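You operate a simulated robot arm through the tools that you are given. There is no shell and no other tool. Be economical: measure what you need, move in short steps, check, and stop when the job is done.

The job below is to be done with a simulated robot arm. You get a single attempt, and the scene is never put back.

JOB
Put things in order on the top of the plant table. At the end: the grey rubber pad stands where the wide glass dish stood; the red brush stands where the green sponge stood; the green sponge is on the yellow saucer; the wide glass dish stands where the red brush stood; whatever was shut is shut again. Leave all else as you found it, and nothing knocked over.
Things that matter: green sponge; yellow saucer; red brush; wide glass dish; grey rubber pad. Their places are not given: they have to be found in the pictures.

Only the result counts: the job must be done as asked and must still hold three seconds after the hand-in. Knocking over, shifting, dropping, spilling or breaking anything else fails it.

ROBOT AND FRAMES
A 7-joint arm with a two-finger parallel gripper, fixed in place. Base frame: the origin is at the foot of the arm, x ahead of it, y to its left, z up; the work surface is at about z = 75. Units: cm, degrees, N and s.
With the tool pointing down near the work surface it reaches from about 20 to 68 cm from the base axis. Its first joint turns from -66.0 to 66.0 degrees. Payload 2.4 kg.
Tool frame: the origin (TCP) lies between the finger pads and is the grasp point; the fingertips stand 3 cm ahead of it; z points along the fingers, y is the line along which they close. Largest opening 9.4 cm; finger width 2.8, thickness 1; the body of the gripper, 5 by 9.6 cm, starts 5.5 cm behind the TCP.
Orientation is that of the tool frame in the base frame, as a unit quaternion [x, y, z, w]. With the fingers straight down and closing along the base's y, the tool's x points along the base's -x, its y along +y and its z along -z.

CONTROLS
- The arm moves only by the tool arm_command. Its argument "moves" is one flat list of numbers, 7 for each row, row after row: the shift along the base's x, y, z in cm, then the turn, a rotation vector about the base's x, y, z in degrees, then the gripper command, from -1 (shut) to 1 (fully open), values between in proportion. In form: [x, y, z, wx, wy, wz, claw, x, y, z, wx, wy, wz, claw, ...]. A call has 1 to 12 rows; each row shifts and turns the commanded pose from where the row before left it. Each row takes 0.2 s and may step no farther than 5 cm and 8.6 degrees from the row before; otherwise, or with a gripper value out of range, the whole call is refused. A pose out of reach is approached as far as the arm can. The call stops where the force on the tool passes 40 N (or 10 N more than at its start, if that is more) or the arm is blocked; 0.2 s more then pass. Each finger travels about 15.3 cm/s and halts on what it meets, pressing with about 43 N; the grip force reading is that of the motor and also rises with nothing between the fingers. The clock runs only during rows and for 0.2 s after the last one: add rows that do not move to give the fingers time. It gives the time, the measured TCP pose, the force on the tool (base axes), the opening and the grip force at its end, in the units of the frame above (readings bear some noise).
- Cameras (640 x 400 px; columns grow to the right, rows downward): "scene" is fixed at [3.95, 47.63, 144.2]; the picture's right is [-0.77, -0.64, 0.00], its down [-0.41, 0.49, -0.77] and it looks along [0.49, -0.59, -0.64] (base axes); focal length 351 px, centre (320, 200). "wrist" rides on the gripper at [-3.7, 0, -5.8] in the tool frame; the picture's right is [0.00, -1.00, 0.00], its down [0.97, 0.00, -0.24] and it looks along [0.24, 0.00, 0.97] (tool axes); focal length 218 px, centre (320, 200).
- grab_frame(camera): a new picture of that camera. It takes no simulated time.
- point_at(camera, pixels): for up to 12 pixels [column, row] of the newest picture of that camera ("zoom" is the newest enlarged one), the place [x, y, z] in the base frame of the surface seen there, good to about 0.2 cm, but the place of the scene camera against the robot may be out by one fixed shift of up to 1.2 cm in any direction. It takes no simulated time.
- enlarge(camera, box): a new picture of the part [left, top, right, bottom] of that camera's present view, enlarged. It takes no simulated time.
- finish_job(): hands the job in; it is judged then, once.

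Keep the steps short. Do not move on a guess: measure, check each grasp and each placing, and mend mistakes. In all there are 80 turns and 34 pictures (those below and enlarged ones count). Leave the gripper open and the arm clear of the work at the hand-in unless told otherwise, and finish with a single line.

The tools are called after "Emit:" as name(argument=value, ...) on one line, values as JSON. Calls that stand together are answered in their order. arm_command: Moves the arm, as the interface text tells. Its arguments: {"type":"object","properties":{"moves":{"type":"array"}},"required":["moves"]} The other tools are called the same way: grab_frame (camera) takes a picture; point_at (camera, pixels) gives the place of the surface under pixels of a picture; enlarge (camera, box) takes an enlarged picture of a part of a camera's view; finish_job () hands the job in.

At the start:

```text
t: 0.0
tool_pos: [40.62, -8.54, 109.98]
tool_rot: [0.001, 1.0, -0.001, 0.0]
ft_force: [-0.1, 0.1, 0.0]
width: 9.39
gripper_force: 0.1
```

scene: 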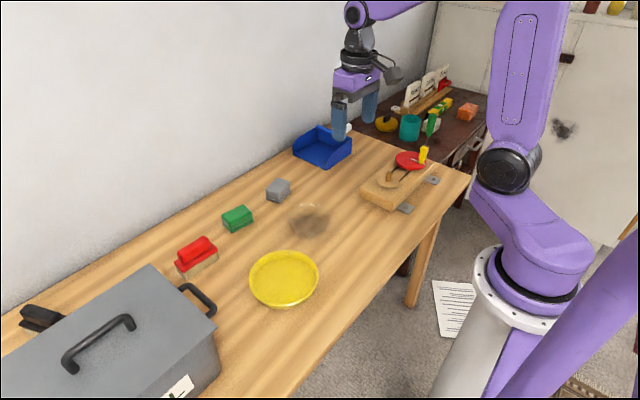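
wrist: 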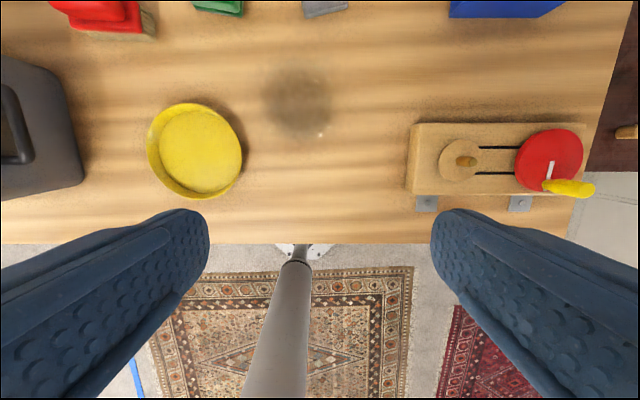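

I see a red brush, green sponge, grey pad and yellow saucer on the table. There is also a faint dark patch near scene (310,220), which may be the glass dish. I'll enlarge both views.

Emit:
enlarge(camera="scene", box=[160, 120, 360, 310])

Emit:
enlarge(camera="scene", box=[340, 60, 500, 230])

Emit:
enlarge(camera="wrist", box=[0, 0, 640, 230])

```text
2.11 times, centred on (260, 215) of scene
```

zoom: 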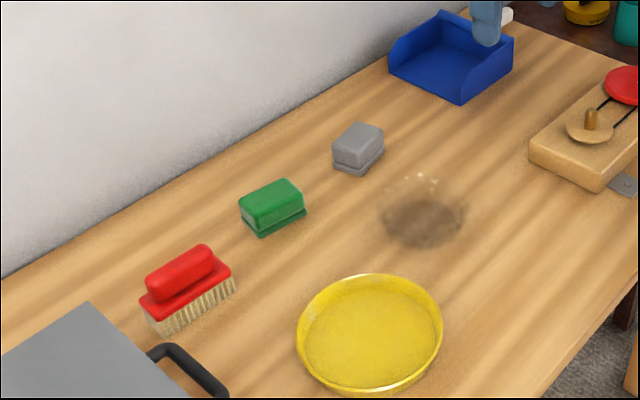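

```text
2.35 times, centred on (420, 145) of scene
```

zoom: 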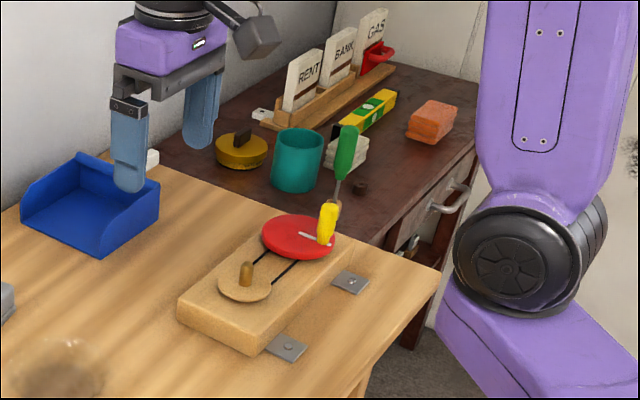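

```text
1.00 times, centred on (320, 115) of wrist
```

zoom: 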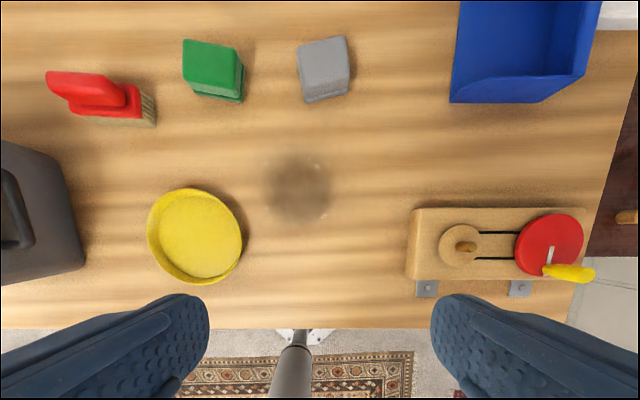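

The patch shows glints like clear glass, so it is probably the dish. Next I'll measure points in the wrist zoom: the sponge top, pad top, brush, patch, saucer and toolbox.

Emit:
point_at(camera="zoom", pixels=[[210, 65], [323, 65], [85, 90], [300, 185], [318, 165], [270, 190], [330, 190], [197, 235], [152, 235], [240, 240], [300, 260], [75, 200]])

Emit:
point_at(camera="scene", pixels=[[310, 220], [300, 207], [316, 205], [328, 215], [292, 220], [237, 216], [279, 188], [195, 250], [283, 278], [204, 300], [340, 250], [310, 235]])

```text
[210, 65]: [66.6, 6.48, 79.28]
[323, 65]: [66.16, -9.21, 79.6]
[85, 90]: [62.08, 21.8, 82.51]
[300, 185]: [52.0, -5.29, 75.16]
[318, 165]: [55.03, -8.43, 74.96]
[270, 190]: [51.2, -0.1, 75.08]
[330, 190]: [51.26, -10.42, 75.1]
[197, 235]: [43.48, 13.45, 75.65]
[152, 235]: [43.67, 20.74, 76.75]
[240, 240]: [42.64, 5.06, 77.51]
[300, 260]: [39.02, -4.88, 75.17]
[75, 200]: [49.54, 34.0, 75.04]
```

```text
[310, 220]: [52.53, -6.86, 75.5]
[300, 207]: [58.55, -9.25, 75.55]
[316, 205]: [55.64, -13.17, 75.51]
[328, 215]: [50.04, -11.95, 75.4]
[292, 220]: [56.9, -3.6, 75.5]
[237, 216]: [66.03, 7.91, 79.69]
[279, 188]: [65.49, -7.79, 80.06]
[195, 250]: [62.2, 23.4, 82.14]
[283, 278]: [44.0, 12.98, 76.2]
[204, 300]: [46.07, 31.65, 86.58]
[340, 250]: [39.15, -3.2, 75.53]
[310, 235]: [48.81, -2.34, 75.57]
```

The depth reading passes through the glass, so I need a closer look. I'll move over the middle of the table, with the TCP near (57,3,97). That is well above everything.

Emit:
arm_command(moves=[4, 2.5, -1, 0, 0, 0, 1, 4, 3, -3, 0, 0, 0, 1, 4, 3, -3, 0, 0, 0, 1, 4, 3, -3, 0, 0, 0, 1, 0, 0, -3, 0, 0, 0, 1, 0, 0, 0, 0, 0, 0, 1])

Emit:
grab_frame(camera="wrist")

```text
refused: row 2 steps farther than a row can; nothing moved
```

```text
28 pictures are left
```

wrist: 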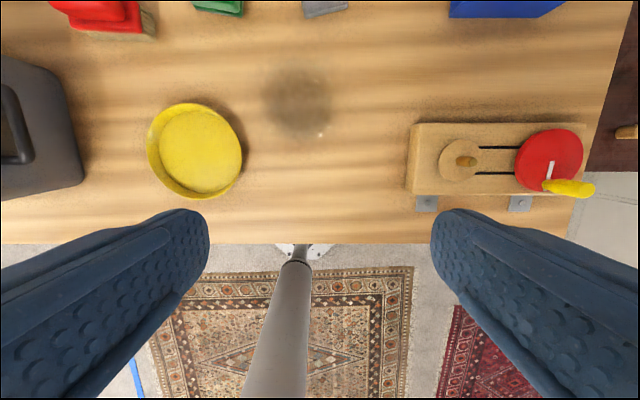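

The call was refused because row 2 stepped 5.8 cm. I'll repeat it with shorter rows and wait for the result before taking a picture.

Emit:
arm_command(moves=[4, 2, -2, 0, 0, 0, 1, 4, 2, -2, 0, 0, 0, 1, 4, 2, -2, 0, 0, 0, 1, 4, 2, -2, 0, 0, 0, 1, 0, 3, -3, 0, 0, 0, 1, 0, 0, -3, 0, 0, 0, 1, 0, 0, 0, 0, 0, 0, 1])

```text
t: 1.6
tool_pos: [56.5, 2.66, 96.35]
tool_rot: [0.001, 1.0, 0.0, 0.0]
ft_force: [0.0, 0.0, 0.3]
width: 9.39
gripper_force: 0.0
```

Emit:
enlarge(camera="wrist", box=[0, 0, 640, 300])

```text
1.00 times, centred on (320, 150) of wrist
```

zoom: 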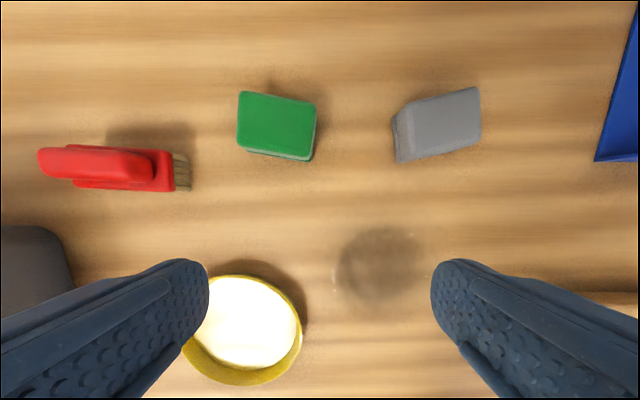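

The sponge, pad and brush are now clear. I'll measure their top corners and ends, and enlarge the dish area afterwards.

Emit:
point_at(camera="zoom", pixels=[[242, 95], [313, 106], [308, 155], [240, 147], [403, 108], [476, 91], [478, 138], [403, 158], [45, 165], [148, 165], [170, 155], [165, 187]])

Emit:
enlarge(camera="wrist", box=[300, 150, 460, 250])

```text
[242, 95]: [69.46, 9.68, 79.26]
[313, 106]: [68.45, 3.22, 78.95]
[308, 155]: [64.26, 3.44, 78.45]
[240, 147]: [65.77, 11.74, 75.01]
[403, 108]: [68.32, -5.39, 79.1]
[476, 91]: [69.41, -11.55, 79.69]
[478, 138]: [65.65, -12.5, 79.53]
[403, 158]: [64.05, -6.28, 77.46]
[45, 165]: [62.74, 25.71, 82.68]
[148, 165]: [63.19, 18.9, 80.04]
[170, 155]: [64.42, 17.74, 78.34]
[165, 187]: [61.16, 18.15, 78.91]
```

```text
4.00 times, centred on (380, 200) of wrist
```

zoom: 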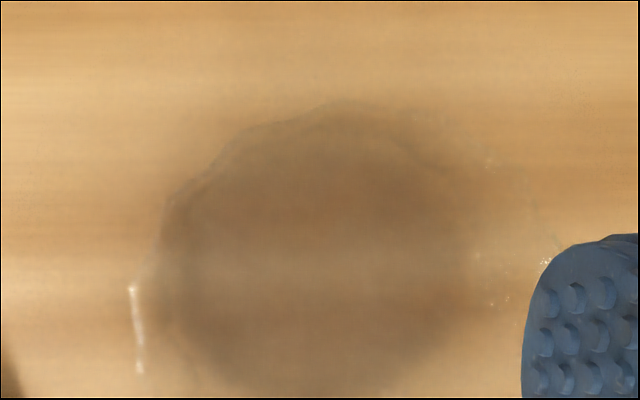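

I'll start with the sponge. Its centre is about (66.9,6.6), its top is at z≈79.2, and its long axis is turned about −9° from y. I'll hover over it with that yaw.

Emit:
arm_command(moves=[3.45, 1.3, -2.5, 0, 0, -3, 1, 3.45, 1.3, -2.5, 0, 0, -3, 1, 3.45, 1.3, -2.5, 0, 0, -3, 1, 0, 0, 0, 0, 0, 0, 1, 0, 0, 0, 0, 0, 0, 1])

Emit:
grab_frame(camera="wrist")

```text
t: 2.8
tool_pos: [67.15, 6.45, 88.68]
tool_rot: [0.079, 0.997, 0.0, 0.0]
ft_force: [0.1, 0.1, -0.9]
width: 9.38
gripper_force: 0.1
```

```text
25 pictures are left
```

wrist: 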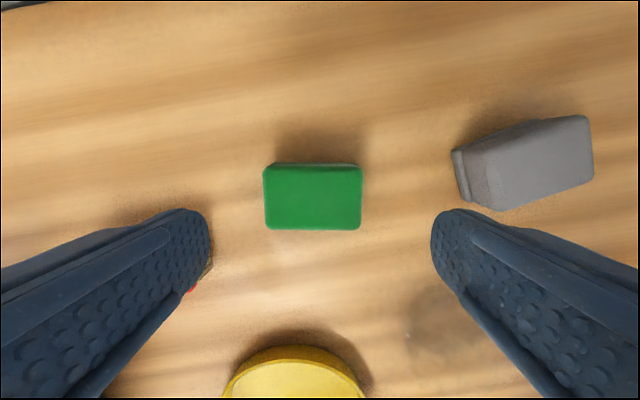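

Yaw matches. I'll refine the centre.

Emit:
point_at(camera="wrist", pixels=[[267, 200], [358, 200], [313, 168], [313, 226], [560, 120], [588, 170], [480, 140], [510, 200], [455, 160]])

```text
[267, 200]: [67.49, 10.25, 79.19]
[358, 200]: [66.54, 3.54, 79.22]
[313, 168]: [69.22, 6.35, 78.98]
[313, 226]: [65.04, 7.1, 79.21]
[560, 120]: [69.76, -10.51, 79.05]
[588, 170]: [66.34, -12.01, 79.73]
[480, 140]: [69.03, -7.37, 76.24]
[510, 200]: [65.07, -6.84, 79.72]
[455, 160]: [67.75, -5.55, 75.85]
```

The centre is (67.0,6.85). I'll nudge +0.35 in y and descend to TCP z≈78.6 with the gripper open.

Emit:
arm_command(moves=[-0.1, 0.4, -3, 0, 0, 0, 1, 0, 0, -3, 0, 0, 0, 1, 0, 0, -2.5, 0, 0, 0, 1, 0, 0, -1.5, 0, 0, 0, 1, 0, 0, 0, 0, 0, 0, 1])

```text
t: 4.0
tool_pos: [66.88, 6.75, 78.73]
tool_rot: [0.079, 0.997, -0.001, 0.0]
ft_force: [0.5, 0.1, -0.3]
width: 9.41
gripper_force: 0.1
```

The hand is in place with no contact force. I'll close the gripper.

Emit:
arm_command(moves=[0, 0, 0, 0, 0, 0, -1, 0, 0, 0, 0, 0, 0, -1, 0, 0, 0, 0, 0, 0, -1])

```text
t: 4.8
tool_pos: [66.97, 6.76, 78.74]
tool_rot: [0.079, 0.997, 0.0, 0.0]
ft_force: [0.3, 0.4, 0.2]
width: 7.87
gripper_force: 43.4
```

Gripped at 7.87 cm, so the lower layer is wider than the top. I'll lift it straight up 12 cm.

Emit:
arm_command(moves=[0, 0, 2, 0, 0, 0, -1, 0, 0, 4, 0, 0, 0, -1, 0, 0, 3, 0, 0, 0, -1, 0, 0, 3, 0, 0, 0, -1, 0, 0, 0, 0, 0, 0, -1])

Emit:
grab_frame(camera="wrist")

```text
t: 6.0
tool_pos: [66.79, 6.62, 90.41]
tool_rot: [0.079, 0.997, 0.001, 0.0]
ft_force: [-0.2, 0.6, -0.7]
width: 7.86
gripper_force: 43.3
```

```text
24 pictures are left
```

wrist: 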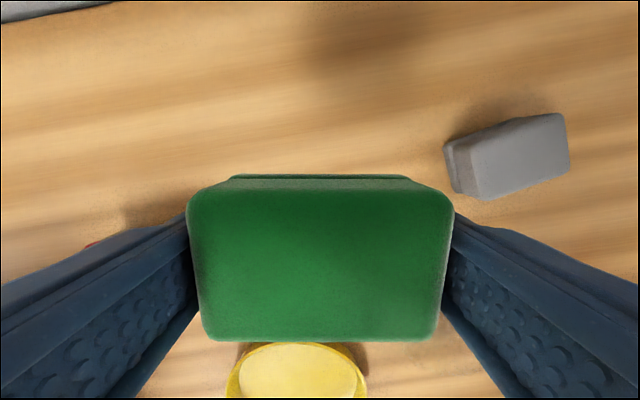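

The sponge is held level. Next I need the saucer's centre, so I'll check its rim in the scene view, along with the pad corner to estimate the scene shift.

Emit:
grab_frame(camera="scene")

Emit:
point_at(camera="scene", pixels=[[251, 279], [317, 272], [286, 253], [284, 300], [265, 260], [305, 258], [262, 295], [305, 293], [284, 280], [340, 250]])

Emit:
point_at(camera="wrist", pixels=[[235, 380], [297, 348], [358, 380], [297, 385], [270, 349], [325, 350]])

```text
23 pictures are left
```

scene: 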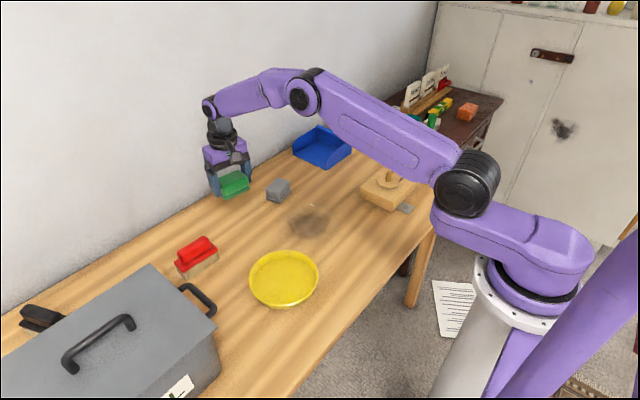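

```text
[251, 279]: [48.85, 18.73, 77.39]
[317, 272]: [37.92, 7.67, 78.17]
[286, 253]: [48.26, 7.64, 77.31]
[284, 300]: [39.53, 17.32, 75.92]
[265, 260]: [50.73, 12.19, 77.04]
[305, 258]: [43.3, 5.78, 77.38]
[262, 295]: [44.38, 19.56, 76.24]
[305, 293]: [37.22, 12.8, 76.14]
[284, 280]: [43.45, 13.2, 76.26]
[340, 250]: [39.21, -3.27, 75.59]
```

```text
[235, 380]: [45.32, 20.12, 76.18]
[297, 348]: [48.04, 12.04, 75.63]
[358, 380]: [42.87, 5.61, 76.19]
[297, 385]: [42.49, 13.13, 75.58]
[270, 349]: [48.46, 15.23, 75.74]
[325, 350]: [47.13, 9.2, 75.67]
```

Both views put the saucer centre at about (43.4,13.1), with its floor at z≈75.6. I'll carry the sponge there at z≈90.

Emit:
arm_command(moves=[-3.9, 1.07, 0, 0, 0, 0, -1, -3.9, 1.07, 0, 0, 0, 0, -1, -3.9, 1.07, 0, 0, 0, 0, -1, -3.9, 1.07, 0, 0, 0, 0, -1, -3.9, 1.07, 0, 0, 0, 0, -1, -3.9, 1.07, 0, 0, 0, 0, -1, 0, 0, -3, 0, 0, 0, -1, 0, 0, -3, 0, 0, 0, -1, 0, 0, -2, 0, 0, 0, -1, 0, 0, 0, 0, 0, 0, -1])

```text
t: 8.2
tool_pos: [43.84, 13.33, 82.62]
tool_rot: [0.08, 0.997, 0.0, -0.001]
ft_force: [-0.4, 0.9, -0.6]
width: 7.86
gripper_force: 42.6
```

The TCP is at z 82.6 and should reach about 79.4. I'll lower slowly until just touching.

Emit:
arm_command(moves=[-0.2, -0.2, -1.5, 0, 0, 0, -1, 0, 0, -1, 0, 0, 0, -1, 0, 0, -0.5, 0, 0, 0, -1, 0, 0, 0, 0, 0, 0, -1])

```text
t: 9.2
tool_pos: [43.34, 13.04, 79.59]
tool_rot: [0.08, 0.997, 0.0, 0.0]
ft_force: [0.2, 0.7, -0.7]
width: 7.85
gripper_force: 43.4
```

Emit:
arm_command(moves=[0, 0, -0.15, 0, 0, 0, -1, 0, 0, -0.1, 0, 0, 0, -1, 0, 0, 0, 0, 0, 0, -1])

```text
t: 10.0
tool_pos: [43.41, 13.04, 79.23]
tool_rot: [0.08, 0.997, 0.0, -0.001]
ft_force: [-0.8, -2.1, 6.0]
width: 7.86
gripper_force: 43.0
```

The 6 N upward force shows the sponge touching the saucer. I'll release it and rise.

Emit:
arm_command(moves=[0, 0, 0, 0, 0, 0, 0.9, 0, 0, 0, 0, 0, 0, 0.9, 0, 0, 2, 0, 0, 0, 0.9, 0, 0, 4, 0, 0, 0, 1, 0, 0, 4, 0, 0, 0, 1, 0, 0, 3, 0, 0, 0, 1, 0, 0, 0, 0, 0, 0, 1])

Emit:
grab_frame(camera="wrist")

```text
t: 11.6
tool_pos: [43.51, 13.1, 92.43]
tool_rot: [0.079, 0.997, 0.001, 0.0]
ft_force: [0.5, -0.3, 0.2]
width: 9.4
gripper_force: 0.1
```

```text
22 pictures are left
```

wrist: 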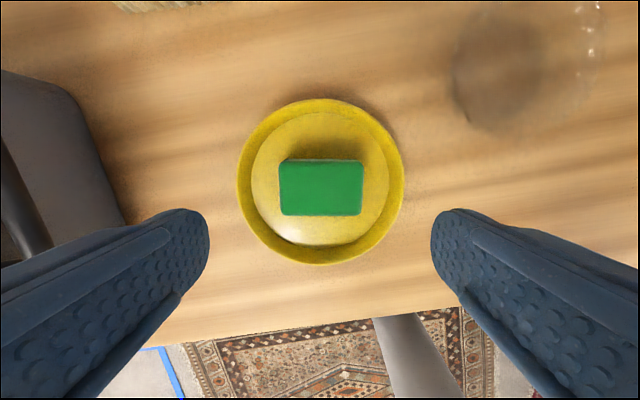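

The sponge sits in the saucer. Now the brush: I'll hover over about (62.7,21.5) and begin turning the gripper toward closing along x.

Emit:
arm_command(moves=[3.8, 1.68, 0, 0, 0, 3, 1, 3.8, 1.68, 0, 0, 0, 3, 1, 3.8, 1.68, 0, 0, 0, 3, 1, 3.8, 1.68, 0, 0, 0, 0, 1, 3.8, 1.68, 0, 0, 0, 0, 1, 0, 0, 0, 0, 0, 0, 1, 0, 0, 0, 0, 0, 0, 1])

Emit:
grab_frame(camera="wrist")

```text
t: 13.2
tool_pos: [62.5, 21.18, 92.18]
tool_rot: [0.001, 1.0, 0.0, -0.001]
ft_force: [-1.0, -0.1, -0.1]
width: 9.37
gripper_force: 0.1
```

```text
21 pictures are left
```

wrist: 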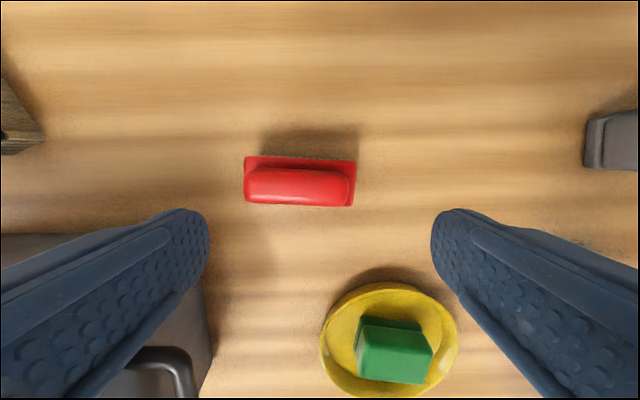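

Brush is seen from above. I'll measure its ends and edges.

Emit:
point_at(camera="wrist", pixels=[[248, 158], [353, 165], [351, 204], [246, 199], [262, 185], [335, 188], [297, 170], [297, 203], [200, 240], [209, 330], [30, 140], [20, 240]])

```text
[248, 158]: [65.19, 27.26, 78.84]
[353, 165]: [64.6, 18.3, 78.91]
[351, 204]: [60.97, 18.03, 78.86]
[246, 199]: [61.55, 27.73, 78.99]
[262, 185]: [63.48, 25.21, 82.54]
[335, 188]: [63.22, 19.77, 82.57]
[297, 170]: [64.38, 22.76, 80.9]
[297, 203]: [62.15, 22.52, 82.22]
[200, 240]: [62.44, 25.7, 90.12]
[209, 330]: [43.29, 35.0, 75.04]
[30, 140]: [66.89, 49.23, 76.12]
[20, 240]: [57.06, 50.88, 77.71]
```

The brush centre is (63.1,22.8), with its long axis about 3.7° off y. I'll turn the gripper +86.3° at height and centre it over the brush.

Emit:
arm_command(moves=[0.05, 0.145, 0, 0, 0, 7.85, 1, 0.05, 0.145, 0, 0, 0, 7.85, 1, 0.05, 0.145, 0, 0, 0, 7.85, 1, 0.05, 0.145, 0, 0, 0, 7.85, 1, 0.05, 0.145, 0, 0, 0, 7.85, 1, 0.05, 0.145, 0, 0, 0, 7.85, 1, 0.05, 0.145, 0, 0, 0, 7.85, 1, 0.05, 0.145, 0, 0, 0, 7.85, 1, 0.05, 0.145, 0, 0, 0, 7.85, 1, 0.05, 0.145, 0, 0, 0, 7.85, 1, 0.05, 0.145, 0, 0, 0, 7.8, 1, 0, 0, 0, 0, 0, 0, 1])

Emit:
grab_frame(camera="wrist")

```text
t: 15.8
tool_pos: [62.88, 22.95, 92.26]
tool_rot: [-0.684, 0.729, 0.0, 0.0]
ft_force: [0.2, -0.1, -0.5]
width: 9.41
gripper_force: 0.1
```

```text
20 pictures are left
```

wrist: 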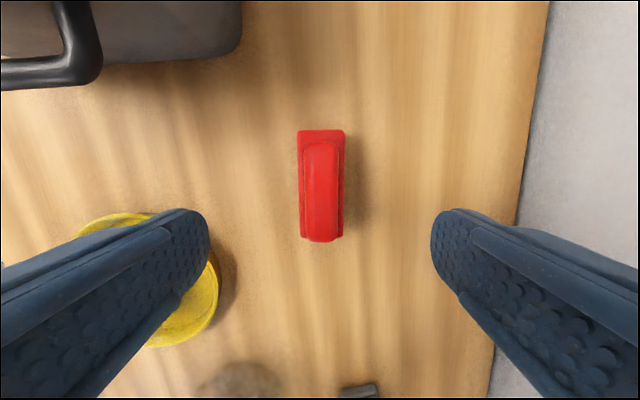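

The gripper is aligned with the brush. I'll descend to TCP z≈79.8.

Emit:
arm_command(moves=[0.15, -0.1, -4, 0, 0, 0, 1, 0, 0, -4, 0, 0, 0, 1, 0, 0, -3, 0, 0, 0, 1, 0, 0, -1.5, 0, 0, 0, 1, 0, 0, 0, 0, 0, 0, 1])

Emit:
arm_command(moves=[0, 0, 0, 0, 0, 0, -1, 0, 0, 0, 0, 0, 0, -1, 0, 0, 0, 0, 0, 0, -1, 0, 0, 0, 0, 0, 0, -1])

```text
t: 17.0
tool_pos: [63.08, 22.68, 79.51]
tool_rot: [-0.684, 0.73, 0.0, 0.0]
ft_force: [0.8, 1.1, 0.0]
width: 9.39
gripper_force: 0.1
```

```text
t: 18.0
tool_pos: [63.15, 22.65, 79.61]
tool_rot: [-0.684, 0.73, 0.0, 0.0]
ft_force: [0.2, 0.9, 0.2]
width: 4.14
gripper_force: 43.0
```

The slab is gripped at 4.14 cm with the TCP at z 79.6. I'll lift the brush and carry it to the sponge's old place at (67.0,6.85).

Emit:
arm_command(moves=[0, 0, 2, 0, 0, 0, -1, 0, 0, 3, 0, 0, 0, -1, 0, 0, 3, 0, 0, 0, -1, 0.97, -4, 0, 0, 0, 0, -1, 0.97, -4, 0, 0, 0, 0, -1, 0.97, -4, 0, 0, 0, 0, -1, 0.95, -3.85, 0, 0, 0, 0, -1, 0, 0, 0, 0, 0, 0, -1, 0, 0, 0, 0, 0, 0, -1])

Emit:
grab_frame(camera="wrist")

```text
t: 20.0
tool_pos: [66.79, 6.94, 87.57]
tool_rot: [-0.684, 0.73, 0.001, 0.0]
ft_force: [0.2, -1.2, -0.4]
width: 4.14
gripper_force: 43.0
```

```text
19 pictures are left
```

wrist: 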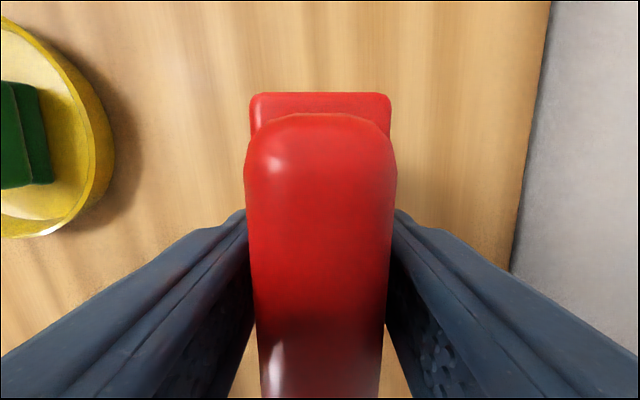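

The brush is held level and nothing is beneath it. I'll lower to about 79.7.

Emit:
arm_command(moves=[0.1, -0.15, -3, 0, 0, 0, -1, 0, 0, -3, 0, 0, 0, -1, 0, 0, -1.5, 0, 0, 0, -1, 0, 0, -0.3, 0, 0, 0, -1, 0, 0, 0, 0, 0, 0, -1])

```text
t: 21.2
tool_pos: [67.11, 6.8, 79.77]
tool_rot: [-0.683, 0.73, 0.0, 0.0]
ft_force: [-0.5, -0.6, -0.6]
width: 4.14
gripper_force: 42.9
```

Emit:
arm_command(moves=[0, 0, -0.15, 0, 0, 0, -1, 0, 0, -0.1, 0, 0, 0, -1, 0, 0, 0, 0, 0, 0, -1])

```text
t: 22.0
tool_pos: [66.98, 6.81, 79.66]
tool_rot: [-0.685, 0.729, 0.0, 0.0]
ft_force: [0.1, -0.3, -0.5]
width: 4.15
gripper_force: 43.3
```

Emit:
arm_command(moves=[0, 0, -0.1, 0, 0, 0, -1, 0, 0, 0, 0, 0, 0, -1])

```text
t: 22.6
tool_pos: [67.07, 6.92, 79.58]
tool_rot: [-0.683, 0.73, -0.001, 0.001]
ft_force: [-2.3, -1.2, 8.6]
width: 4.13
gripper_force: 43.3
```

Contact at 8.6 N. I'll release and rise straight up.

Emit:
arm_command(moves=[0, 0, 0, 0, 0, 0, 0.5, 0, 0, 0, 0, 0, 0, 0.5, 0, 0, 2, 0, 0, 0, 0.5, 0, 0, 4, 0, 0, 0, 1, 0, 0, 4, 0, 0, 0, 1, 0, 0, 4, 0, 0, 0, 1, 0, 0, 0, 0, 0, 0, 1])

Emit:
grab_frame(camera="wrist")

```text
t: 24.2
tool_pos: [67.03, 6.62, 93.33]
tool_rot: [-0.683, 0.731, 0.001, -0.001]
ft_force: [-0.1, -0.3, 0.4]
width: 9.39
gripper_force: 0.1
```

```text
18 pictures are left
```

wrist: 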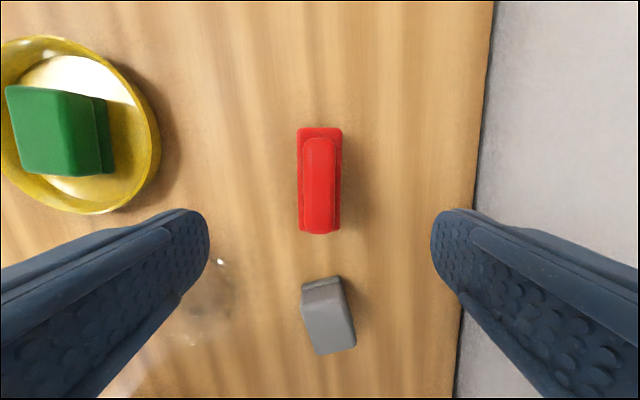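

The brush is upright in place. Now the dish: I'll move above about (52,-6) at z≈93 and look straight down.

Emit:
arm_command(moves=[-3.75, -3.15, 0, 0, 0, 0, 1, -3.75, -3.15, 0, 0, 0, 0, 1, -3.75, -3.15, 0, 0, 0, 0, 1, -3.75, -3.15, 0, 0, 0, 0, 1, 0, 0, 0, 0, 0, 0, 1, 0, 0, 0, 0, 0, 0, 1])

Emit:
enlarge(camera="wrist", box=[200, 80, 440, 290])

```text
t: 25.6
tool_pos: [52.36, -5.97, 93.21]
tool_rot: [-0.683, 0.73, 0.001, 0.0]
ft_force: [-0.2, -0.8, -0.3]
width: 9.38
gripper_force: 0.1
```

```text
1.90 times, centred on (320, 185) of wrist
```

zoom: 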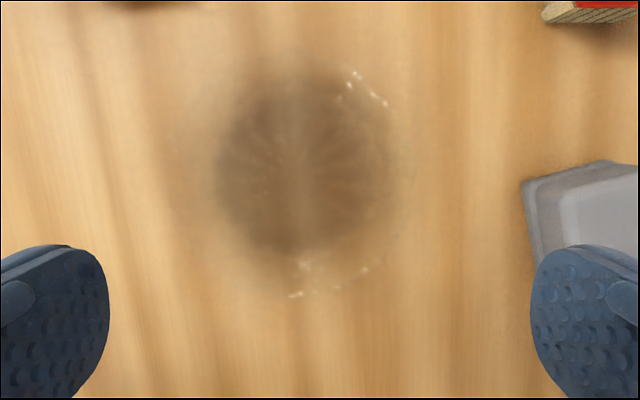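

The rim glints fit a circle centred near (50.8,-4.5) with radius about 6, so the dish is too wide to span. I need its height, so I'll look closely in the scene view.

Emit:
enlarge(camera="scene", box=[270, 190, 350, 250])

```text
6.67 times, centred on (310, 220) of scene
```

zoom: 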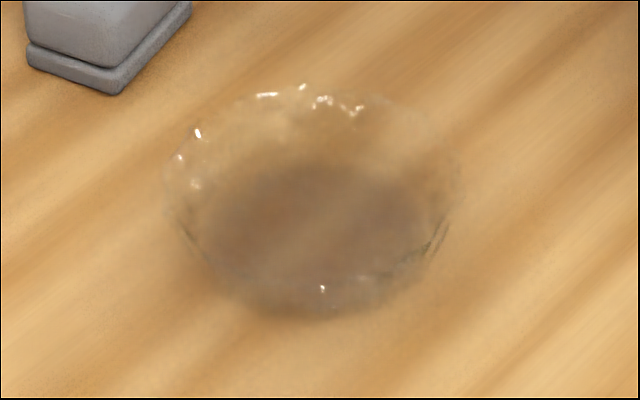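

I can see a flared clear bowl: rim radius about 6, rim at z≈79, base radius about 4, centre about (50.8,-4.4). I'll grip the near rim on its −x side, with the gripper tilted about 25° to follow the wall and opened only 3 cm. First I'll go to a pre-grasp pose 8 cm back along the approach line.

Emit:
arm_command(moves=[-2.8, 0.55, -1.55, -0.41, -6.2, 0, 0.3, -2.8, 0.55, -1.55, -0.41, -6.2, 0, -0.36, -2.8, 0.55, -1.55, -0.41, -6.2, 0, -0.36, -2.8, 0.55, -1.55, -0.41, -6.2, 0, -0.36, 0, 0, 0, 0, 0, 0, -0.36, 0, 0, 0, 0, 0, 0, -0.36])

Emit:
enlarge(camera="wrist", box=[160, 60, 480, 260])

```text
t: 27.0
tool_pos: [41.38, -3.64, 87.61]
tool_rot: [-0.669, 0.713, -0.152, 0.141]
ft_force: [0.6, 0.0, -0.3]
width: 3.02
gripper_force: 0.1
out of reach, approached as far as the arm can: row 4
```

```text
2.00 times, centred on (320, 160) of wrist
```

zoom: 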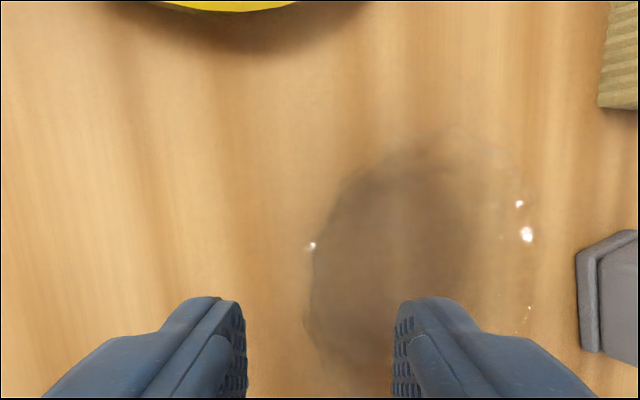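

Glints put the rim's −x edge at x≈44.8, z≈79, matching the estimate. The arm stopped just short of the last tilt step, so I'll ease the tilt back 2° and move partway in along the approach line.

Emit:
arm_command(moves=[0.8, -0.05, -2, 0.13, 2, 0, -0.36, 0.8, -0.05, -2, 0, 0, 0, -0.36, 0, 0, 0, 0, 0, 0, -0.36])

```text
t: 27.8
tool_pos: [43.26, -3.78, 83.67]
tool_rot: [-0.669, 0.716, -0.145, 0.135]
ft_force: [0.1, -0.5, 0.0]
width: 3.02
gripper_force: 0.1
```

Tilt is 22.9° with the tips just above the rim. I'll move in gently to about (44.5,-4.0,79.7), watching the force.

Emit:
arm_command(moves=[-0.3, 0, -0.2, 0, 0, 0, -0.36, 0.5, -0.07, -1.25, 0, 0, 0, -0.36, 0.5, -0.07, -1.25, 0, 0, 0, -0.36, 0.5, -0.06, -1.25, 0, 0, 0, -0.36, 0, 0, 0, 0, 0, 0, -0.36])

Emit:
enlarge(camera="wrist", box=[160, 60, 480, 260])

```text
t: 29.0
tool_pos: [44.18, -4.02, 79.7]
tool_rot: [-0.67, 0.715, -0.145, 0.136]
ft_force: [-0.1, -0.3, 0.0]
width: 3.0
gripper_force: 0.1
```

```text
2.00 times, centred on (320, 160) of wrist
```

zoom: 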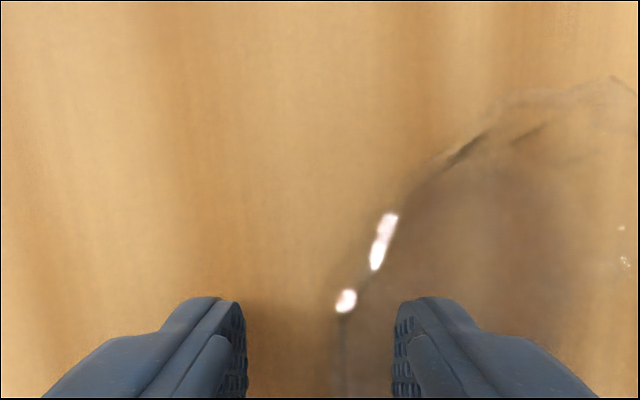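

The rim edge runs between the fingers at zoom column ~340, with mid-gap at 320. I'll shift 0.35 cm across to centre the wall, then close gradually.

Emit:
arm_command(moves=[0.33, -0.02, 0.05, 0, 0, 0, -0.36, 0, 0, 0, 0, 0, 0, -0.5, 0, 0, 0, 0, 0, 0, -0.65, 0, 0, 0, 0, 0, 0, -0.75, 0, 0, 0, 0, 0, 0, -0.85, 0, 0, 0, 0, 0, 0, -1, 0, 0, 0, 0, 0, 0, -1])

Emit:
enlarge(camera="wrist", box=[160, 60, 480, 260])

```text
t: 30.6
tool_pos: [44.56, -3.97, 79.73]
tool_rot: [-0.669, 0.716, -0.145, 0.136]
ft_force: [0.6, -0.3, 1.6]
width: 0.48
gripper_force: 39.0
```

```text
2.00 times, centred on (320, 160) of wrist
```

zoom: 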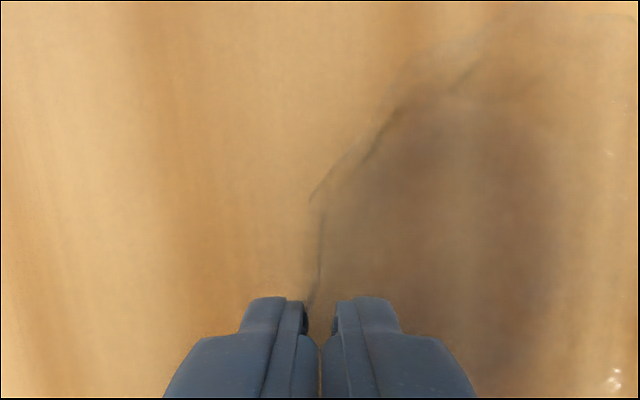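

The wall is gripped at 0.48 cm. I'll lift gently and look.

Emit:
arm_command(moves=[0, 0, 0.5, 0, 0, 0, -1, 0, 0, 1, 0, 0, 0, -1, 0, 0, 1.5, 0, 0, 0, -1, 0, 0, 0, 0, 0, 0, -1, 0, 0, 0, 0, 0, 0, -1])

Emit:
enlarge(camera="scene", box=[250, 150, 370, 250])

```text
t: 31.8
tool_pos: [44.64, -3.83, 82.74]
tool_rot: [-0.67, 0.716, -0.145, 0.135]
ft_force: [0.2, -0.8, -3.3]
width: 0.43
gripper_force: 38.9
```

```text
4.00 times, centred on (310, 200) of scene
```

zoom: 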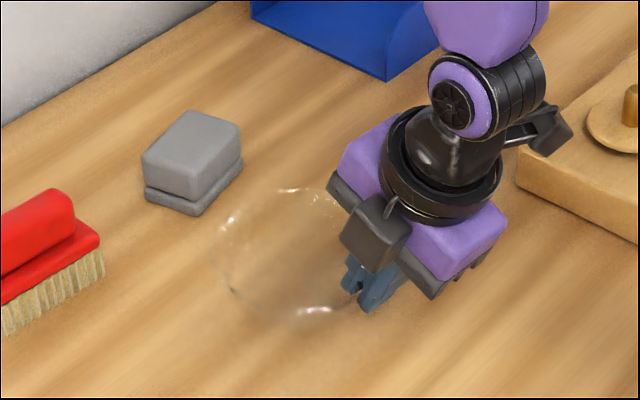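

The dish is lifted, weighs about 0.33 kg and looks level. I'll lift another 8 cm and carry it toward the brush's old place, with the TCP going to about (56.8,23.3).

Emit:
arm_command(moves=[0, 0, 2.7, 0, 0, 0, -1, 0, 0, 2.7, 0, 0, 0, -1, 0, 0, 2.6, 0, 0, 0, -1, 1.74, 3.85, 0, 0, 0, 0, -1, 1.74, 3.87, 0, 0, 0, 0, -1, 1.74, 3.87, 0, 0, 0, 0, -1, 1.74, 3.87, 0, 0, 0, 0, -1, 1.74, 3.87, 0, 0, 0, 0, -1, 1.74, 3.87, 0, 0, 0, 0, -1, 1.74, 3.87, 0, 0, 0, 0, -1, 0, 0, 0, 0, 0, 0, -1, 0, 0, 0, 0, 0, 0, -1])

Emit:
grab_frame(camera="scene")

Emit:
grab_frame(camera="wrist")

```text
t: 34.4
tool_pos: [50.96, 19.15, 90.66]
tool_rot: [-0.67, 0.716, -0.144, 0.134]
ft_force: [-0.1, 0.4, -2.1]
width: 0.36
gripper_force: 37.9
out of reach, approached as far as the arm can: row 8, 9, 10
```

```text
11 pictures are left
```

scene: 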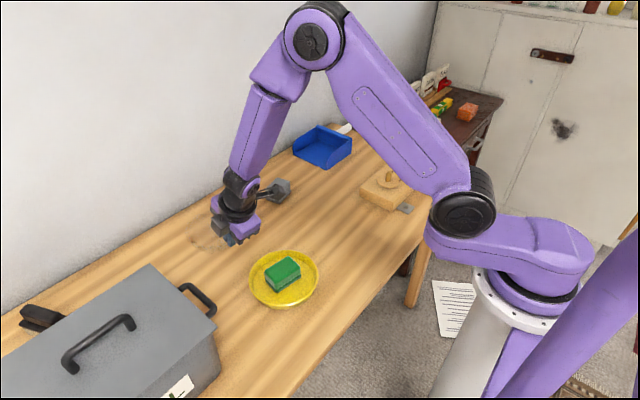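

```text
10 pictures are left
```

wrist: 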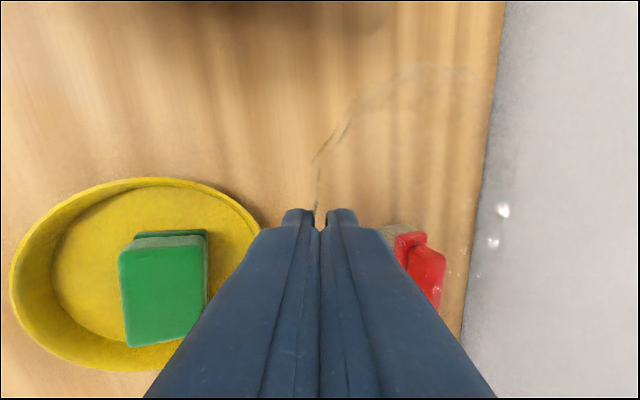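

The arm stopped at a reach limit at (51.0,19.2,90.7) with the tilted hand; the dish is still held. The tilt was also limited at height before but fine lower down, so I'll lower about 6 cm here, where it is clear of the saucer and brush, and try a small outward step.

Emit:
arm_command(moves=[0, 0, -2, 0, 0, 0, -1, 0, 0, -2, 0, 0, 0, -1, 0, 0, -2, 0, 0, 0, -1, 1, 1, 0, 0, 0, 0, -1, 0, 0, 0, 0, 0, 0, -1])

```text
t: 35.6
tool_pos: [51.97, 20.05, 84.6]
tool_rot: [-0.67, 0.716, -0.145, 0.135]
ft_force: [0.8, 0.0, -2.6]
width: 0.34
gripper_force: 38.5
```

Lower down it can reach. I'll continue outward at this height.

Emit:
arm_command(moves=[1.6, 1.1, -0.5, 0, 0, 0, -1, 1.6, 1.1, -0.5, 0, 0, 0, -1, 1.6, 1, 0, 0, 0, 0, -1, 0, 0, 0, 0, 0, 0, -1])

```text
t: 36.6
tool_pos: [55.29, 22.85, 83.44]
tool_rot: [-0.67, 0.715, -0.146, 0.137]
ft_force: [0.3, -1.0, -2.5]
width: 0.34
gripper_force: 38.3
out of reach, approached as far as the arm can: row 3
```

It nearly made it. Another 2 cm down (the dish base should still be about 2 cm above the table), then out again.

Emit:
arm_command(moves=[0, 0, -1, 0, 0, 0, -1, 0, 0, -1, 0, 0, 0, -1, 0.8, 0.3, -0.2, 0, 0, 0, -1, 0.7, 0.2, -0.2, 0, 0, 0, -1, 0, 0, 0, 0, 0, 0, -1])

Emit:
enlarge(camera="scene", box=[150, 190, 270, 290])

```text
t: 37.8
tool_pos: [56.24, 23.37, 81.07]
tool_rot: [-0.669, 0.716, -0.145, 0.136]
ft_force: [-0.3, 0.0, -2.3]
width: 0.37
gripper_force: 37.8
out of reach, approached as far as the arm can: row 4
```

```text
4.00 times, centred on (210, 240) of scene
```

zoom: 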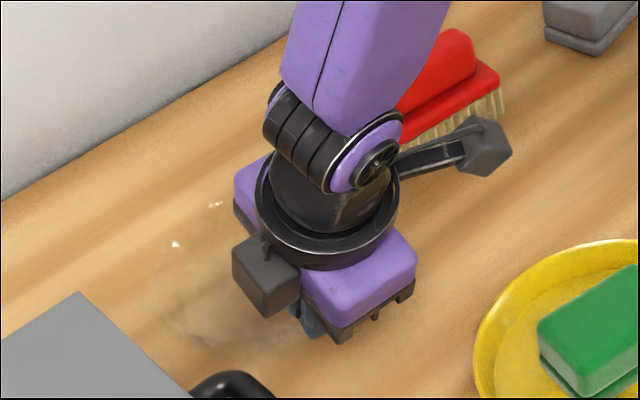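

The dish hangs over the brush's old place, clear of the toolbox. I'll lower a bit, step +0.5 in x, then go down to contact.

Emit:
arm_command(moves=[0, -0.05, -0.5, 0, 0, 0, -1, 0.4, -0.05, -0.3, 0, 0, 0, -1, 0, 0, -0.2, 0, 0, 0, -1, 0, 0, 0, 0, 0, 0, -1])

```text
t: 38.8
tool_pos: [56.59, 23.12, 80.01]
tool_rot: [-0.67, 0.716, -0.144, 0.136]
ft_force: [0.6, 0.9, -2.7]
width: 0.34
gripper_force: 38.2
```

Emit:
arm_command(moves=[0.1, 0, -0.15, 0, 0, 0, -1, 0, 0, -0.1, 0, 0, 0, -1, 0, 0, 0, 0, 0, 0, -1])

```text
t: 39.6
tool_pos: [56.74, 23.28, 79.78]
tool_rot: [-0.67, 0.715, -0.145, 0.137]
ft_force: [-5.6, -1.1, 17.9]
width: 0.33
gripper_force: 38.4
```

Firm contact. I'll open gradually to 3 cm and stay put.

Emit:
arm_command(moves=[0, 0, 0.1, 0, 0, 0, -0.9, 0, 0, 0, 0, 0, 0, -0.8, 0, 0, 0, 0, 0, 0, -0.65, 0, 0, 0, 0, 0, 0, -0.5, 0, 0, 0, 0, 0, 0, -0.36, 0, 0, 0, 0, 0, 0, -0.36])

Emit:
enlarge(camera="wrist", box=[160, 60, 480, 260])

```text
t: 41.0
tool_pos: [56.72, 23.11, 79.97]
tool_rot: [-0.669, 0.716, -0.145, 0.136]
ft_force: [0.6, 0.0, 0.5]
width: 3.0
gripper_force: 0.1
```

```text
2.00 times, centred on (320, 160) of wrist
```

zoom: 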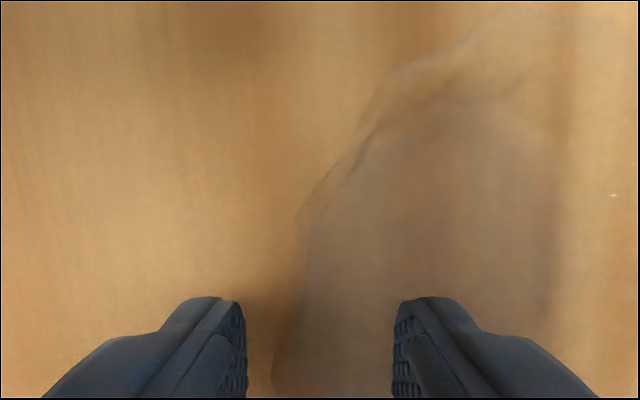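

Released; the rim lies between the open fingers near column 285, clear of both. I'll retreat along the approach line in small steps.

Emit:
arm_command(moves=[-0.3, 0, 0.2, 0, 0, 0, -0.36, -0.45, 0.03, 1, 0, 0, 0, -0.36, -0.45, 0.03, 1, 0, 0, 0, -0.36, -0.45, 0.03, 1, 0, 0, 0, -0.36, -0.45, 0.03, 1, 0, 0, 0, -0.36, 0, 0, 0, 0, 0, 0, -0.36])

```text
t: 42.4
tool_pos: [54.52, 23.21, 83.94]
tool_rot: [-0.669, 0.716, -0.145, 0.136]
ft_force: [0.2, 0.0, -0.1]
width: 3.04
gripper_force: 0.0
```

Tips are clear of the rim. I'll rise, straighten the hand to vertical and hover to check the dish.

Emit:
arm_command(moves=[-1.2, -0.5, 3, 0, 0, 0, -0.36, 0, 0, 3, 0.5, 7.6, 0, -0.36, 0, 0, 2.5, 0.5, 7.6, 0, -0.36, 2, 0, 1, 0.5, 7.6, 0, 0.3, 4, -1, 0, 0, 0, 0, 1, 0, 0, 0, 0, 0, 0, 1, 0, 0, 0, 0, 0, 0, 1])

Emit:
enlarge(camera="wrist", box=[200, 60, 440, 270])

```text
t: 44.0
tool_pos: [47.42, 19.26, 88.16]
tool_rot: [-0.676, 0.721, -0.109, 0.103]
ft_force: [-0.2, -0.2, 0.2]
width: 9.41
gripper_force: 0.0
out of reach, approached as far as the arm can: row 2, 3, 4, 5
```

```text
1.90 times, centred on (320, 165) of wrist
```

zoom: 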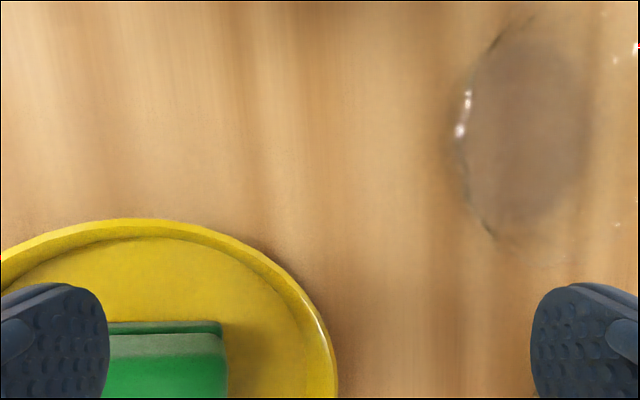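

The arm was near a joint limit and drifted to (47.4,19.3,88.2), but it is clear of everything. I'll take the tilt out in small pure-rotation steps.

Emit:
arm_command(moves=[0, 0, 0, 0.35, 5.5, 0, 1, 0, 0, 0, 0.35, 5.5, 0, 1, 0, 0, 0, 0.35, 5.5, 0, 1, 0, 0, 0, 0, 0, 0, 1])

```text
t: 45.0
tool_pos: [47.36, 19.28, 88.18]
tool_rot: [-0.676, 0.721, -0.109, 0.104]
ft_force: [-0.3, 0.7, -0.1]
width: 9.38
gripper_force: 0.1
out of reach, approached as far as the arm can: row 1, 2, 3
```

It can't untilt here, so another joint must be at its limit. I'll try turning yaw back toward 0 in small steps.

Emit:
arm_command(moves=[0, 0, 0, 0, 0, -6, 1, 0, 0, 0, 0, 0, -6, 1, 0, 0, 0, 0, 0, -6, 1, 0, 0, 0, 0, 0, 0, 1])

```text
t: 46.0
tool_pos: [47.41, 19.08, 88.13]
tool_rot: [-0.555, 0.818, -0.125, 0.085]
ft_force: [0.6, 0.1, 0.5]
width: 9.41
gripper_force: 0.0
```

Yaw works. I'll turn back further, then untilt about the correspondingly rotated axis.

Emit:
arm_command(moves=[0, 0, 0, 0, 0, -7.6, 1, 0, 0, 0, 0, 0, -7.6, 1, 0, 0, 0, 0, 0, -7.6, 1, 0, 0, 0, 0, 0, -7.6, 1, 0, 0, 0, 0, 0, -7.6, 1, 0, 0, 0, 0, 0, -7.6, 1, 0, 0, 0, 0, 0, -7.6, 1, 0, 0, 0, 0, 0, -7.6, 1, 0, 0, 0, 0, 0, -7.5, 1, 0, 0, 0, 0, 0, 0, 1])

Emit:
arm_command(moves=[0, 0, 0.5, 5.7, 0, 0, 1, 0, 0, 0.5, 5.7, 0, 0, 1, 0, 0, 0.5, 5.7, 0, 0, 1, 0, 0, 0, 0, 0, 0, 1])

```text
t: 48.2
tool_pos: [47.49, 19.1, 88.11]
tool_rot: [0.001, 0.989, -0.15, 0.0]
ft_force: [-0.3, -1.1, 0.0]
width: 9.4
gripper_force: 0.0
```

```text
t: 49.2
tool_pos: [46.83, 18.23, 88.72]
tool_rot: [0.0, 0.996, -0.086, 0.001]
ft_force: [0.3, -0.2, 0.0]
width: 9.39
gripper_force: 0.1
out of reach, approached as far as the arm can: row 2, 3
```

Tilt is down to 10°. I'll move toward the table's middle and retry.

Emit:
arm_command(moves=[0.5, -4, 0.5, 0, 0, 0, 1, 0.5, -4, 0.5, 0, 0, 0, 1, 0.5, -4, 0.5, 3, 0, 0, 1, 0.5, -4, 0.5, 3, 0, 0, 1, 0, 0, 0, 3.9, 0, 0, 1, 0, 0, 0, 0, 0, 0, 1])

```text
t: 50.6
tool_pos: [47.1, 3.27, 88.99]
tool_rot: [-0.006, 0.998, -0.062, 0.007]
ft_force: [0.1, -0.5, 0.2]
width: 9.41
gripper_force: 0.1
out of reach, approached as far as the arm can: row 3, 4, 5
```

Emit:
arm_command(moves=[3, 0, 0, 0, 0, 0, 1, 3, 0, 0, 0, 0, 0, 1, 0, 0, 0, 3.5, 0, 0, 1, 0, 0, 0, 3.5, 0, 0, 1, 0, 0, 0, 0, 0, 0, 1])

Emit:
grab_frame(camera="scene")

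```text
t: 51.8
tool_pos: [49.53, 2.35, 88.97]
tool_rot: [-0.004, 0.998, -0.062, 0.008]
ft_force: [0.0, 0.1, -0.9]
width: 9.4
gripper_force: 0.0
out of reach, approached as far as the arm can: row 1, 2, 3, 4
```

```text
6 pictures are left
```

scene: 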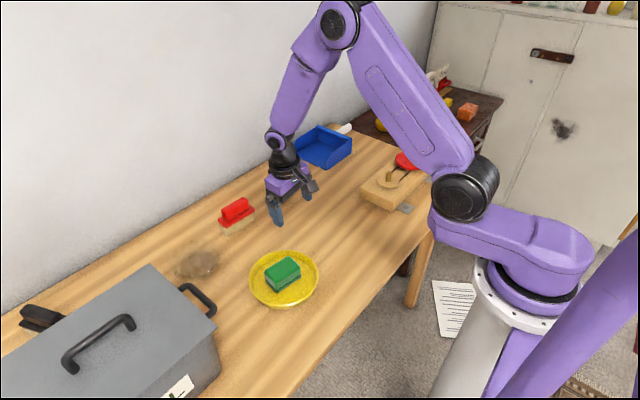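

Only 6 pictures remain, so I'll use readings. The dish is standing where the brush stood, and all else looks fine. The arm's posture is near a joint limit, so I'll probe which motions free it, in open air: yaw steps alternated with small untilts.

Emit:
arm_command(moves=[0, 0, 0, 0, 0, -6, 1, 0, 0, 0, 2, 0, 0, 1, 0, 0, 0, 0, 0, -6, 1, 0, 0, 0, 2, 0, 0, 1, 0, 0, 0, 0, 0, -6, 1, 0, 0, 0, 2, 0, 0, 1, 0, 0, -1.5, 0, 0, 0, 1, 0, 0, 0, 2, 0, 0, 1, 0, 0, 0, 0, 0, 0, 1])

```text
t: 53.8
tool_pos: [38.52, 0.01, 86.71]
tool_rot: [0.151, 0.988, -0.017, 0.01]
ft_force: [-0.2, 0.0, -0.5]
width: 9.41
gripper_force: 0.1
out of reach, approached as far as the arm can: row 3, 5, 7, 8
```

The hand drifted inward to (38.5,0), but it is nearly vertical now (2°) and clear. I'll try going up and yawing back.

Emit:
arm_command(moves=[0, 0, 1.5, 0, 0, 0, 1, 0, 0, 1.5, 0, 0, 0, 1, 0, 0, 0, 0, 0, 5, 1, 0, 0, 0, 0, 0, 5, 1, 0, 0, 0, 0, 0, 0, 1])

```text
t: 55.0
tool_pos: [39.03, 0.2, 87.57]
tool_rot: [0.065, 0.997, 0.006, 0.038]
ft_force: [0.1, -0.2, 0.0]
width: 9.41
gripper_force: 0.0
out of reach, approached as far as the arm can: row 1, 2
```

Upward is blocked here but yaw is free. I'll move outward over the now-empty mid-table, slightly down, then test going up there.

Emit:
arm_command(moves=[3, -0.7, -1, 0, 0, 0, 1, 3, -0.7, -1, 0, 0, 0, 1, 3, -0.7, -1, 0, 0, 0, 1, 3, -0.7, -0.5, 0, 0, 0, 1, 3, -0.7, 0, 0, 0, 0, 1, 0, 0, 0, 0, 0, 0, 1])

```text
t: 56.4
tool_pos: [53.05, -2.58, 84.71]
tool_rot: [0.064, 0.997, 0.006, 0.038]
ft_force: [-0.1, 0.0, -0.6]
width: 9.4
gripper_force: 0.1
out of reach, approached as far as the arm can: row 1
```

Free again. I'll straighten the remaining 4.4° and extend outward a little, staying above the table.

Emit:
arm_command(moves=[2, -0.5, 0, 0, 2.2, 0, 1, 2, -0.5, 0, 0.4, 2.2, 0, 1, 2, -1, 1, 0, 0, 0, 1, 1, -1, 1.5, 0, 0, 0, 1, 0, 0, 1.5, 0, 0, 0, 1, 0, 0, 0, 0, 0, 0, 1])

```text
t: 57.8
tool_pos: [59.79, -5.76, 88.58]
tool_rot: [0.065, 0.998, 0.007, -0.001]
ft_force: [0.2, -0.5, 0.4]
width: 9.4
gripper_force: 0.0
```

Vertical and fully mobile again. Now hover over the grey pad near (66.8,-9.2).

Emit:
arm_command(moves=[2.3, -1.1, 1, 0, 0, 4, 1, 2.3, -1.1, 1, 0, 0, 4, 1, 2.3, -1.1, 0.5, 0, 0, 7, 1, 0, 0, 0, 0, 0, 0, 1, 0, 0, 0, 0, 0, 0, 1])

Emit:
grab_frame(camera="wrist")

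```text
t: 59.0
tool_pos: [66.82, -8.92, 90.9]
tool_rot: [-0.066, 0.998, 0.007, -0.002]
ft_force: [0.1, 0.0, -0.4]
width: 9.4
gripper_force: 0.1
```

```text
5 pictures are left
```

wrist: 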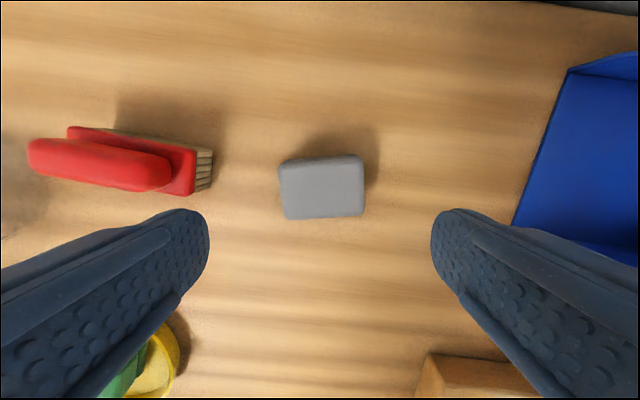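

Emit:
point_at(camera="wrist", pixels=[[283, 168], [360, 160], [361, 211], [288, 216], [281, 190], [362, 185], [320, 160], [324, 214], [208, 170], [190, 190]])

```text
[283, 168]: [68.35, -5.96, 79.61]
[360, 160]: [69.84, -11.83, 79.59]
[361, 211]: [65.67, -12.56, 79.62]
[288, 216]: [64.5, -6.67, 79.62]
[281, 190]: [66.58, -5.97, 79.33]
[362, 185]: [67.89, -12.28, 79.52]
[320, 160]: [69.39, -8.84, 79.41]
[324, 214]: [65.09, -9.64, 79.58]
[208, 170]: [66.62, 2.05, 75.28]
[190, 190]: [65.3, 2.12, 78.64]
```

The pad's top centre is (67.1,-9.25) with yaw about 12.7°. I'll add 5° of yaw, centre over it and descend to TCP z≈78.8.

Emit:
arm_command(moves=[0.27, -0.33, -3, 0, 0, 5, 1, 0, 0, -3, 0, 0, 0, 1, 0, 0, -3, 0, 0, 0, 1, 0, 0, -2, 0, 0, 0, 1, 0, 0, -1, 0, 0, 0, 1, 0, 0, 0, 0, 0, 0, 1])

```text
t: 60.4
tool_pos: [67.19, -9.5, 78.78]
tool_rot: [-0.11, 0.994, 0.007, 0.0]
ft_force: [-0.6, 1.4, -0.2]
width: 9.39
gripper_force: 0.0
```

Emit:
arm_command(moves=[0, 0.15, 0, 0, 0, 0, 1, 0, 0, 0, 0, 0, 0, -1, 0, 0, 0, 0, 0, 0, -1, 0, 0, 0, 0, 0, 0, -1, 0, 0, 0, 0, 0, 0, -1])

```text
t: 61.6
tool_pos: [67.16, -9.15, 78.93]
tool_rot: [-0.11, 0.994, 0.007, 0.0]
ft_force: [0.2, 1.4, 3.4]
width: 7.33
gripper_force: 43.3
```

Gripped at 7.33 cm. I'll lift it and carry it toward the dish's old centre at (50.8,-4.4).

Emit:
arm_command(moves=[0, 0, 2, 0, 0, 0, -1, 0, 0, 3, 0, 0, 0, -1, 0, 0, 2, 0, 0, 0, -1, -4.08, 1.18, 0, 0, 0, 0, -1, -4.08, 1.18, 0, 0, 0, 0, -1, -4.08, 1.18, 0, 0, 0, 0, -1, -4.08, 1.18, 0, 0, 0, 0, -1, 0, 0, 0, 0, 0, 0, -1, 0, 0, 0, 0, 0, 0, -1])

```text
t: 63.6
tool_pos: [50.61, -4.13, 85.97]
tool_rot: [-0.109, 0.994, 0.007, -0.002]
ft_force: [-0.8, 0.3, -0.5]
width: 7.36
gripper_force: 42.3
```

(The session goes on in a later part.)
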